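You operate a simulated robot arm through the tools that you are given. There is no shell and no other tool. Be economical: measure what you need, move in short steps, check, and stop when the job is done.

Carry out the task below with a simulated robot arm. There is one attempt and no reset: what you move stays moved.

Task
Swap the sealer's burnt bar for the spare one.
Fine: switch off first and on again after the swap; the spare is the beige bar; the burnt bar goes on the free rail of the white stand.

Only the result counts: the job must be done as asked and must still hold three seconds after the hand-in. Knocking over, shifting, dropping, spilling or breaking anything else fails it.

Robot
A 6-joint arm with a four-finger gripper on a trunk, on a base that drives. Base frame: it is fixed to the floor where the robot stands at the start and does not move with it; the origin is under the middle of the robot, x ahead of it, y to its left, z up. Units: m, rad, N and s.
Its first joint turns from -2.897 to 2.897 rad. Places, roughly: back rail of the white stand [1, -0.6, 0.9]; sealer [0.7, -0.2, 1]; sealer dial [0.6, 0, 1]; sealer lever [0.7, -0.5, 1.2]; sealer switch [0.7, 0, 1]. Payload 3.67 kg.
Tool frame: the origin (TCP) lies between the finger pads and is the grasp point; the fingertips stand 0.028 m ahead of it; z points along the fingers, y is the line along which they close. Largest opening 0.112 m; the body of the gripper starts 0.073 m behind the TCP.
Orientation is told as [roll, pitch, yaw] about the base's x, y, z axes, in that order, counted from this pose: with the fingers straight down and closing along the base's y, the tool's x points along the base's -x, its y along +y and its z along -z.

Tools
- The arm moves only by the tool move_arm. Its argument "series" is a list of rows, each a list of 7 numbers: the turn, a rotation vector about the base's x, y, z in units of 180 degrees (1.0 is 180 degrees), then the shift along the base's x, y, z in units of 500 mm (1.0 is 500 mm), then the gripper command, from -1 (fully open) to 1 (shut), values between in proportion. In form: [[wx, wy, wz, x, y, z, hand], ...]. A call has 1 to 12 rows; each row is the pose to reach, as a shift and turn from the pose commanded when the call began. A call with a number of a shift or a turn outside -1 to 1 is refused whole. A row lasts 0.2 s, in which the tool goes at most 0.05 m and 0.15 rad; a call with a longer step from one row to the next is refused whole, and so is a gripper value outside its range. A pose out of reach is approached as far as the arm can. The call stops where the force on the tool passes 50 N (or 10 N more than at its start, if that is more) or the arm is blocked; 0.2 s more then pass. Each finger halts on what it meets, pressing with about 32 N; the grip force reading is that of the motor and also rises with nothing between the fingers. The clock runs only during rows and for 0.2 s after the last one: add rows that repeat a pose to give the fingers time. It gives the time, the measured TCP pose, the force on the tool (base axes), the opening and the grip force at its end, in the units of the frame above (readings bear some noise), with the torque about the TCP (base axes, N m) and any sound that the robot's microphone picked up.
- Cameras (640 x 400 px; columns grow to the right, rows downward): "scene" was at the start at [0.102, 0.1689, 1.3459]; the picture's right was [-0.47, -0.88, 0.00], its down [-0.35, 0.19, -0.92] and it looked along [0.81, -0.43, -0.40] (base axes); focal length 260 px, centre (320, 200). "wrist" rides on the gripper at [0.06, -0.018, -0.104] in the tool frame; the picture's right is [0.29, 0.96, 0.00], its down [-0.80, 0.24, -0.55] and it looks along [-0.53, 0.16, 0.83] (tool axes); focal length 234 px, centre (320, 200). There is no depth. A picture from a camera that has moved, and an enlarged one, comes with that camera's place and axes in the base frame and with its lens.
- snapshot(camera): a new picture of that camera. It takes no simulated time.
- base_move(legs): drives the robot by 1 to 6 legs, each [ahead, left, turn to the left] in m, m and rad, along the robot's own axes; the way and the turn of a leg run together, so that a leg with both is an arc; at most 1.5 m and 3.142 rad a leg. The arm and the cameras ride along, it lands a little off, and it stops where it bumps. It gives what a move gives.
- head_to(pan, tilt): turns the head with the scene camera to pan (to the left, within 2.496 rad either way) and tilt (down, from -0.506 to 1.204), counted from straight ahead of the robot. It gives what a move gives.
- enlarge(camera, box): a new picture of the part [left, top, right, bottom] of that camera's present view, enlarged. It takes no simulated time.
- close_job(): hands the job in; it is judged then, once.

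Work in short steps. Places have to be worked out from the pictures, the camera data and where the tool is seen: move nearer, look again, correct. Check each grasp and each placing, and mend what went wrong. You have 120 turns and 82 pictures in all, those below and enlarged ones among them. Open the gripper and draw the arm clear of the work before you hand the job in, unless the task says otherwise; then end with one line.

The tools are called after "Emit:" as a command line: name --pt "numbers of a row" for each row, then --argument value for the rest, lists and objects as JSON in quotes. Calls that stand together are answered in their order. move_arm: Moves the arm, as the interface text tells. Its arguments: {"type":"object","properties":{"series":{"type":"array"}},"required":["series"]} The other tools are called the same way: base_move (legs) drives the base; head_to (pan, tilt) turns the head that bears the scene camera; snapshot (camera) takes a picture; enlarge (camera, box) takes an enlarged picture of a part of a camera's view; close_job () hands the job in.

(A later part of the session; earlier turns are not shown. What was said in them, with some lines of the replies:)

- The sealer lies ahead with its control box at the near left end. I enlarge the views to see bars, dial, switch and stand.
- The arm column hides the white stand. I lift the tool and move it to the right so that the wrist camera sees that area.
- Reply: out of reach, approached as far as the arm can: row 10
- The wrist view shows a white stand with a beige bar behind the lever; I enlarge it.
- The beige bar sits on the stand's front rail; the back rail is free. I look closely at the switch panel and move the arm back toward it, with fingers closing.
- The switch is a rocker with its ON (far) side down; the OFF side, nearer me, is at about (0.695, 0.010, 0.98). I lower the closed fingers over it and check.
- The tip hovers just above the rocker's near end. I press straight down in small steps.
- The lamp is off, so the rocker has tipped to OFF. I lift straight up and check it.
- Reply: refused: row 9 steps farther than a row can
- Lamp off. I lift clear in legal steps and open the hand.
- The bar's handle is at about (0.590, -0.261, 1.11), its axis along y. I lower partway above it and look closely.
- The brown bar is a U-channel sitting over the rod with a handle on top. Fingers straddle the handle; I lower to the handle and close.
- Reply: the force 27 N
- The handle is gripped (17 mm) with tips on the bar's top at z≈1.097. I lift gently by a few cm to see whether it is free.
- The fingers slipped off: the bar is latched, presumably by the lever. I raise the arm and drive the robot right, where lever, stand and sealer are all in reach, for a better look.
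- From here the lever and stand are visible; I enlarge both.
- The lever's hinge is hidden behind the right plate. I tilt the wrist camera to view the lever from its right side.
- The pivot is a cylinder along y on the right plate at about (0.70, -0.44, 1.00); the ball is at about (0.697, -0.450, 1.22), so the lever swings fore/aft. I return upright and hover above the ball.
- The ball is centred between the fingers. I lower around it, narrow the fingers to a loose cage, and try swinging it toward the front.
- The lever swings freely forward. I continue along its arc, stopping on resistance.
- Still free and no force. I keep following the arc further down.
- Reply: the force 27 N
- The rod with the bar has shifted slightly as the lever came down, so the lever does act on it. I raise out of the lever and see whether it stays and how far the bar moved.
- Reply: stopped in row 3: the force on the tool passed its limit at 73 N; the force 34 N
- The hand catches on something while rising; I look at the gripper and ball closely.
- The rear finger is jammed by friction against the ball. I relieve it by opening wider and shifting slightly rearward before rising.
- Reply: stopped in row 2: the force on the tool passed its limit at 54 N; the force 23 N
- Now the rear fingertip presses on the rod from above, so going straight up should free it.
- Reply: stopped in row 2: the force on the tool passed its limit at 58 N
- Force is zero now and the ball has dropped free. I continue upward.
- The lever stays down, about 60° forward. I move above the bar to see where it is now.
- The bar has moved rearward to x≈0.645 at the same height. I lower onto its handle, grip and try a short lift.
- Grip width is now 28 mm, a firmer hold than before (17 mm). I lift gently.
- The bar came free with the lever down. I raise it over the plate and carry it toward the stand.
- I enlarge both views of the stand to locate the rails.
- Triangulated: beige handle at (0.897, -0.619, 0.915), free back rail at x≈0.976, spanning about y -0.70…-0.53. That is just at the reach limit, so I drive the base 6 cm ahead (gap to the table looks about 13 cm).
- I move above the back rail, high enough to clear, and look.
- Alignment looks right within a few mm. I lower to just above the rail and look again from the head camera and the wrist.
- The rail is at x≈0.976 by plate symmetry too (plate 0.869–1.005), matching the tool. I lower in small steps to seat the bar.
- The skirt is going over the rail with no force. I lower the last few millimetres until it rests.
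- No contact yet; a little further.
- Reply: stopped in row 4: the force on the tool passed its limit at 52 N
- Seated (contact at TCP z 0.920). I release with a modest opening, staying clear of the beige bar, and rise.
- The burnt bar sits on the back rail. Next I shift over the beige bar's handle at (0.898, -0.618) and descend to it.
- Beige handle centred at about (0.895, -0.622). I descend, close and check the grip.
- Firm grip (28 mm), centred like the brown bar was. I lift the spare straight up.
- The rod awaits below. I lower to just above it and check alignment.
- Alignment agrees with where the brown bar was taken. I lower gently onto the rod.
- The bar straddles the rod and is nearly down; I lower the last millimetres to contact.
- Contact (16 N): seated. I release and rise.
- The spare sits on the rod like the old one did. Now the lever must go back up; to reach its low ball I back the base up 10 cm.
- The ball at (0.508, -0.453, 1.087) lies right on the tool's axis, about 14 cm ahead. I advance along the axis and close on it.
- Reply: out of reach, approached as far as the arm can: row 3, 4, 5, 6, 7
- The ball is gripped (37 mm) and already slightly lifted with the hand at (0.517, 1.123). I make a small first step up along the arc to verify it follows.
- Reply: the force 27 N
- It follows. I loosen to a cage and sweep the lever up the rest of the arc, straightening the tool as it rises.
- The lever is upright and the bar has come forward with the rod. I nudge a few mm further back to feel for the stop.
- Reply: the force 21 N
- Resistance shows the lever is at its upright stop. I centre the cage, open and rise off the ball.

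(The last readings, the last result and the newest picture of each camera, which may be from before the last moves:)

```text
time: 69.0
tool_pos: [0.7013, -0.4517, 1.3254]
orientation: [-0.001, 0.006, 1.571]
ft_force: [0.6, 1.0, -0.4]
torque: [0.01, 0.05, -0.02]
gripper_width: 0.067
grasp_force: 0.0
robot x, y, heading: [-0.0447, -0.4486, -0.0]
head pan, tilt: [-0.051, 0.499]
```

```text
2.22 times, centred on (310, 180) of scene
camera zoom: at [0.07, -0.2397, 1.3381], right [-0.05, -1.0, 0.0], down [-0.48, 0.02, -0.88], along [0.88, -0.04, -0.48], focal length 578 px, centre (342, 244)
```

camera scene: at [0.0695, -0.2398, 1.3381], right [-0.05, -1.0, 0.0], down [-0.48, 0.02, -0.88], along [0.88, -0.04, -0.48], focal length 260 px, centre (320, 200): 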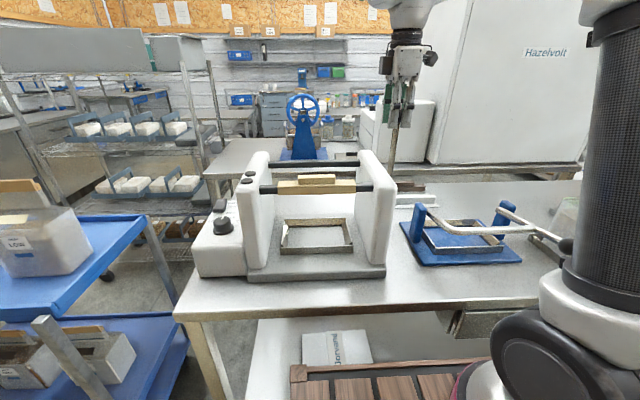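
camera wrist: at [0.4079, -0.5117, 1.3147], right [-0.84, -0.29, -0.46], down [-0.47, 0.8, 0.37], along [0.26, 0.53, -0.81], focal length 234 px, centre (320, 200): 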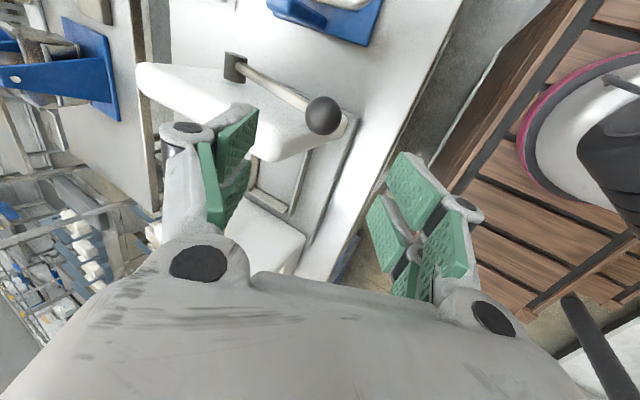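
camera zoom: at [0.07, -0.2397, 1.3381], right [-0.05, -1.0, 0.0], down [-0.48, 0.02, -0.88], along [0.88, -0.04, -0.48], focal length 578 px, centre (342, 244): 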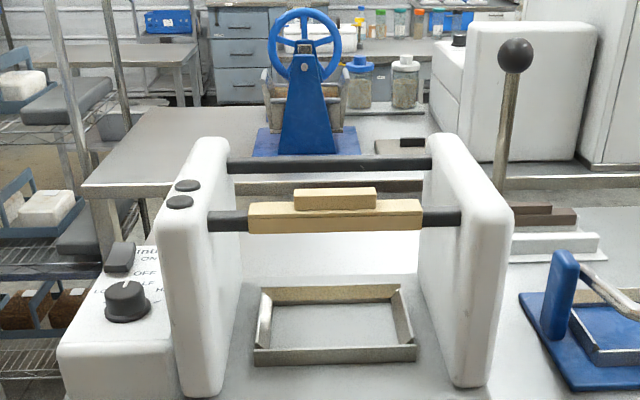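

Lever upright, bar in place. Next the switch: I turn the tool back to yaw 0, close the fingers and go above the rocker's far (ON) side.

Emit:
move_arm --pt "0 0 -0.042 0 0.07 0.02 0" --pt "0 0 -0.084 0 0.15 0.02 1" --pt "0 0 -0.126 0 0.23 0.02 1" --pt "0 0 -0.168 0 0.31 0.02 1" --pt "0 0 -0.21 0.01 0.39 0.02 1" --pt "0 0 -0.252 0.02 0.47 0.02 1" --pt "0 0 -0.294 0.03 0.55 0.02 1" --pt "0 0 -0.336 0.04 0.63 0.02 1" --pt "0 0 -0.378 0.05 0.71 0.02 1" --pt "0 0 -0.42 0.055 0.79 0.02 1" --pt "0 0 -0.462 0.055 0.86 0.02 1" --pt "0 0 -0.5 0.055 0.926 0.02 1"

Emit:
head_to --pan 0.25 --tilt 0.45

Emit:
enlarge --camera "wrist" --box '[200, 20, 440, 170]'

```text
time: 71.6
tool_pos: [0.6857, -0.0447, 1.2519]
orientation: [-0.003, 0.007, -0.006]
ft_force: [0.6, -1.8, 1.3]
torque: [0.19, 0.01, 0.01]
gripper_width: 0.0002
grasp_force: 31.4
out of reach, approached as far as the arm can: row 7, 8, 9, 10, 11, 12
robot x, y, heading: [-0.0426, -0.4459, -0.001]
head pan, tilt: [-0.051, 0.499]
```

```text
time: 72.4
tool_pos: [0.6836, -0.0439, 1.2546]
orientation: [-0.001, 0.005, -0.001]
ft_force: [-0.7, -0.2, 0.2]
torque: [0.01, -0.03, -0.02]
gripper_width: 0.0
grasp_force: 31.9
robot x, y, heading: [-0.0396, -0.4483, 0.002]
head pan, tilt: [0.25, 0.45]
```

```text
2.67 times, centred on (320, 95) of wrist
camera zoom: at [0.6232, -0.0622, 1.3586], right [-0.29, 0.96, 0.0], down [0.8, 0.24, 0.55], along [0.53, 0.16, -0.84], focal length 624 px, centre (320, 480)
```

zoom: 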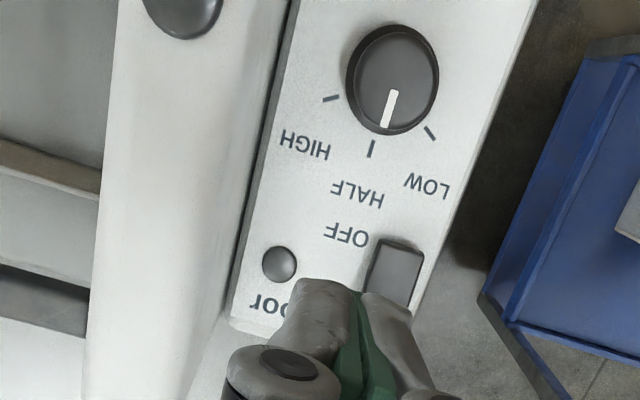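

The arm hit its reach limit here, so I drive the base 0.25 m left and then position over the rocker.

Emit:
base_move --legs '[[0, 0.25, 0]]'

```text
time: 74.2
tool_pos: [0.6821, 0.2098, 1.2536]
orientation: [-0.003, 0.006, -0.001]
ft_force: [-0.1, -0.3, -0.1]
torque: [0.02, -0.01, 0.01]
gripper_width: 0.0
grasp_force: 32.2
robot x, y, heading: [-0.0432, -0.1952, -0.006]
head pan, tilt: [0.25, 0.45]
```

Tool is clear to the left. I move above the ON side at (0.729, 0.011) and descend to just above it.

Emit:
move_arm --pt "0 0 0 0.03 -0.08 0 1" --pt "0 0 0 0.06 -0.16 0 1" --pt "0 0 0 0.08 -0.24 0 1" --pt "0 0 0 0.094 -0.32 0 1" --pt "0 0 0 0.094 -0.398 0 1" --pt "0 0 0 0.094 -0.398 -0.09 1" --pt "0 0 0 0.094 -0.398 -0.18 1" --pt "0 0 0 0.094 -0.398 -0.27 1" --pt "0 0 0 0.094 -0.398 -0.35 1" --pt "0 0 0 0.094 -0.398 -0.41 1"

Emit:
snapshot --camera "scene"

```text
time: 76.5
tool_pos: [0.73, 0.0108, 1.0481]
orientation: [-0.001, 0.005, -0.001]
ft_force: [0.0, -0.6, 0.0]
torque: [0.02, -0.02, 0.0]
gripper_width: 0.0
grasp_force: 31.5
robot x, y, heading: [-0.0393, -0.1989, -0.002]
head pan, tilt: [0.25, 0.45]
```

```text
10 pictures are left
camera scene: at [0.0679, 0.0403, 1.3426], right [0.25, -0.97, 0.0], down [-0.42, -0.11, -0.9], along [0.87, 0.22, -0.44], focal length 260 px, centre (320, 200)
```

scene: 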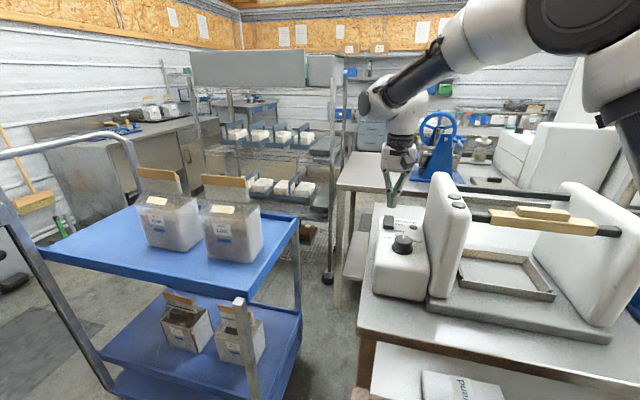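

The fingertips hover over the rocker's far side. I press down as before and check the lamp.

Emit:
move_arm --pt "0 0 0 0 0 -0.04 1" --pt "0 0 0 0 0 -0.065 1" --pt "0 0 0 0 0 -0.08 1" --pt "0 0 0 0 0 -0.09 1" --pt "0 0 0 0 0 -0.096 1"

Emit:
enlarge --camera "scene" --box '[350, 180, 470, 260]'

```text
time: 77.7
tool_pos: [0.73, 0.0109, 1.0046]
orientation: [0.001, -0.001, 0.0]
ft_force: [-4.9, -3.3, 35.9]
torque: [-0.1, 0.58, 0.0]
gripper_width: 0.0063
grasp_force: 35.6
robot x, y, heading: [-0.0398, -0.1955, 0.004]
head pan, tilt: [0.25, 0.45]
```

```text
5.00 times, centred on (410, 220) of scene
camera zoom: at [0.0667, 0.0399, 1.3427], right [0.25, -0.97, 0.0], down [-0.42, -0.11, -0.9], along [0.87, 0.22, -0.43], focal length 1299 px, centre (-130, 100)
```

zoom: 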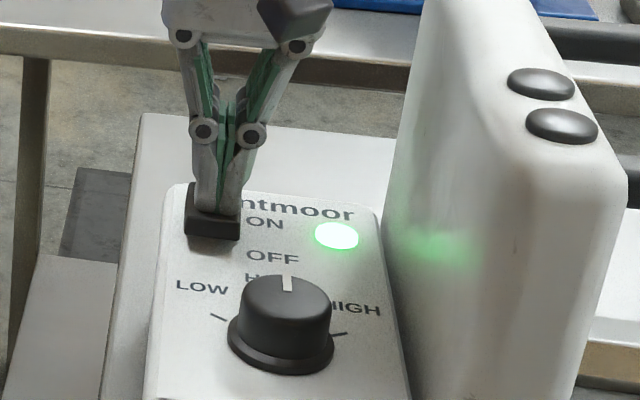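

The lamp is green again. I rise straight up and clear.

Emit:
move_arm --pt "0 0 0 0 0 0.05 1" --pt "0 0 0 0 0 0.13 1" --pt "0 0 0 0 0 0.22 1" --pt "0 0 0 0 0 0.31 1" --pt "0 0 0 0 0 0.4 1" --pt "0 0 0 0 0 0.49 1" --pt "0 0 0 0 0 0.58 0" --pt "0 0 0 0 0 0.62 -1" --pt "0 0 0 -0.08 0 0.62 -1" --pt "0 0 0 -0.16 0 0.62 -1"

Emit:
head_to --pan -0.4 --tilt 0.45

Emit:
snapshot --camera "scene"

Emit:
enlarge --camera "scene" --box '[160, 120, 440, 300]'

```text
time: 79.8
tool_pos: [0.6514, 0.0117, 1.3097]
orientation: [-0.001, 0.008, -0.002]
ft_force: [1.2, 1.0, -1.1]
torque: [-0.07, 0.1, -0.04]
gripper_width: 0.1117
grasp_force: 0.0
robot x, y, heading: [-0.0413, -0.1946, -0.001]
head pan, tilt: [0.25, 0.45]
```

```text
time: 80.9
tool_pos: [0.6508, 0.0105, 1.3094]
orientation: [-0.001, 0.006, -0.001]
ft_force: [-0.4, 0.4, 0.2]
torque: [0.0, -0.01, 0.0]
gripper_width: 0.1121
grasp_force: 0.1
robot x, y, heading: [-0.0399, -0.1941, -0.001]
head pan, tilt: [-0.4, 0.45]
```

```text
8 pictures are left
camera scene: at [0.0637, -0.018, 1.3425], right [-0.39, -0.92, 0.0], down [-0.4, 0.17, -0.9], along [0.83, -0.35, -0.44], focal length 260 px, centre (320, 200)
```

scene: 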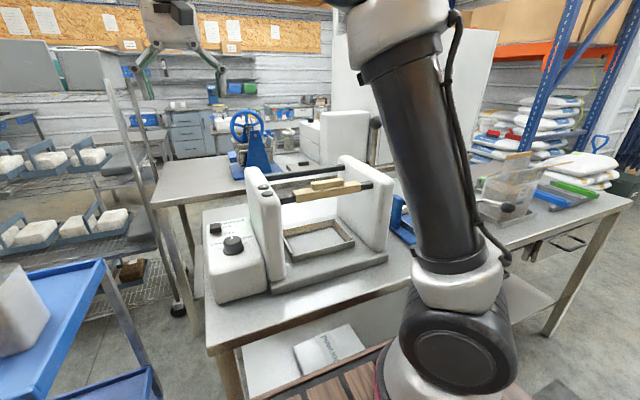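

```text
2.22 times, centred on (300, 210) of scene
camera zoom: at [0.0637, -0.018, 1.3425], right [-0.39, -0.92, 0.0], down [-0.4, 0.17, -0.9], along [0.83, -0.35, -0.44], focal length 578 px, centre (364, 178)
```

zoom: 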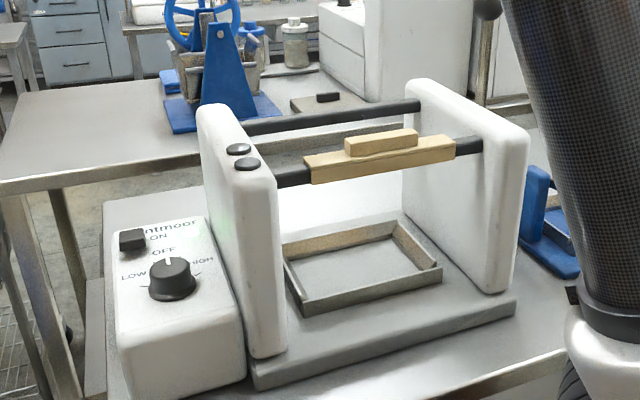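

I check the lamp more closely since the plate may hide it here.

Emit:
enlarge --camera "scene" --box '[200, 200, 280, 260]'

Emit:
snapshot --camera "wrist"

```text
6.67 times, centred on (240, 230) of scene
camera zoom: at [0.0637, -0.018, 1.3425], right [-0.39, -0.92, 0.0], down [-0.4, 0.17, -0.9], along [0.83, -0.35, -0.44], focal length 1733 px, centre (853, 0)
```

zoom: 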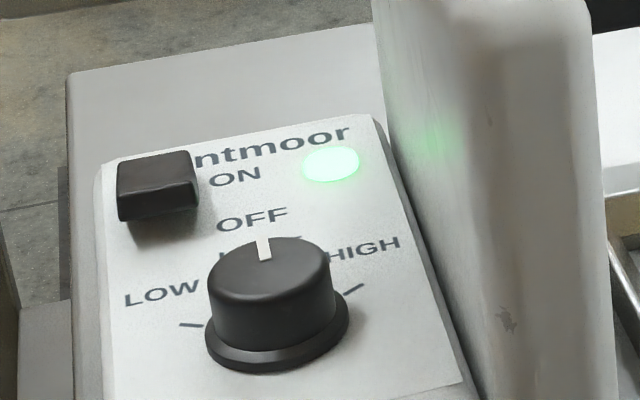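

```text
5 pictures are left
camera wrist: at [0.5909, -0.0073, 1.4148], right [-0.29, 0.96, 0.0], down [0.8, 0.24, 0.55], along [0.53, 0.16, -0.84], focal length 234 px, centre (320, 200)
```

wrist: 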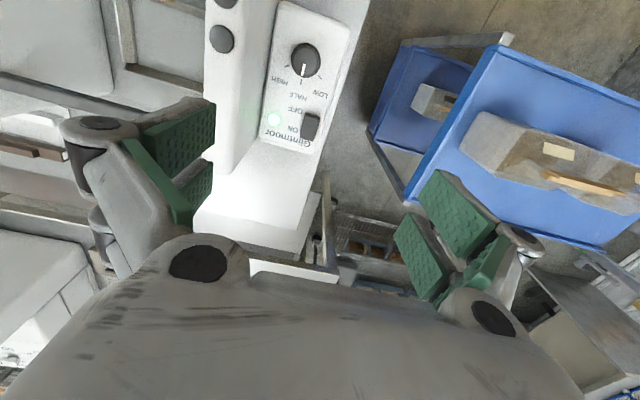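

The lamp is lit, the dial is unchanged, the lever is upright, the spare is on its rod, the burnt bar is on the back rail, and the arm is clear with the hand open. I hand in.

Emit:
close_job

```text
The job is handed in.
```

The beige spare is on the sealer's rod with the lever back up. The burnt bar is on the stand's back rail, and the sealer is switched on again with its lamp lit.
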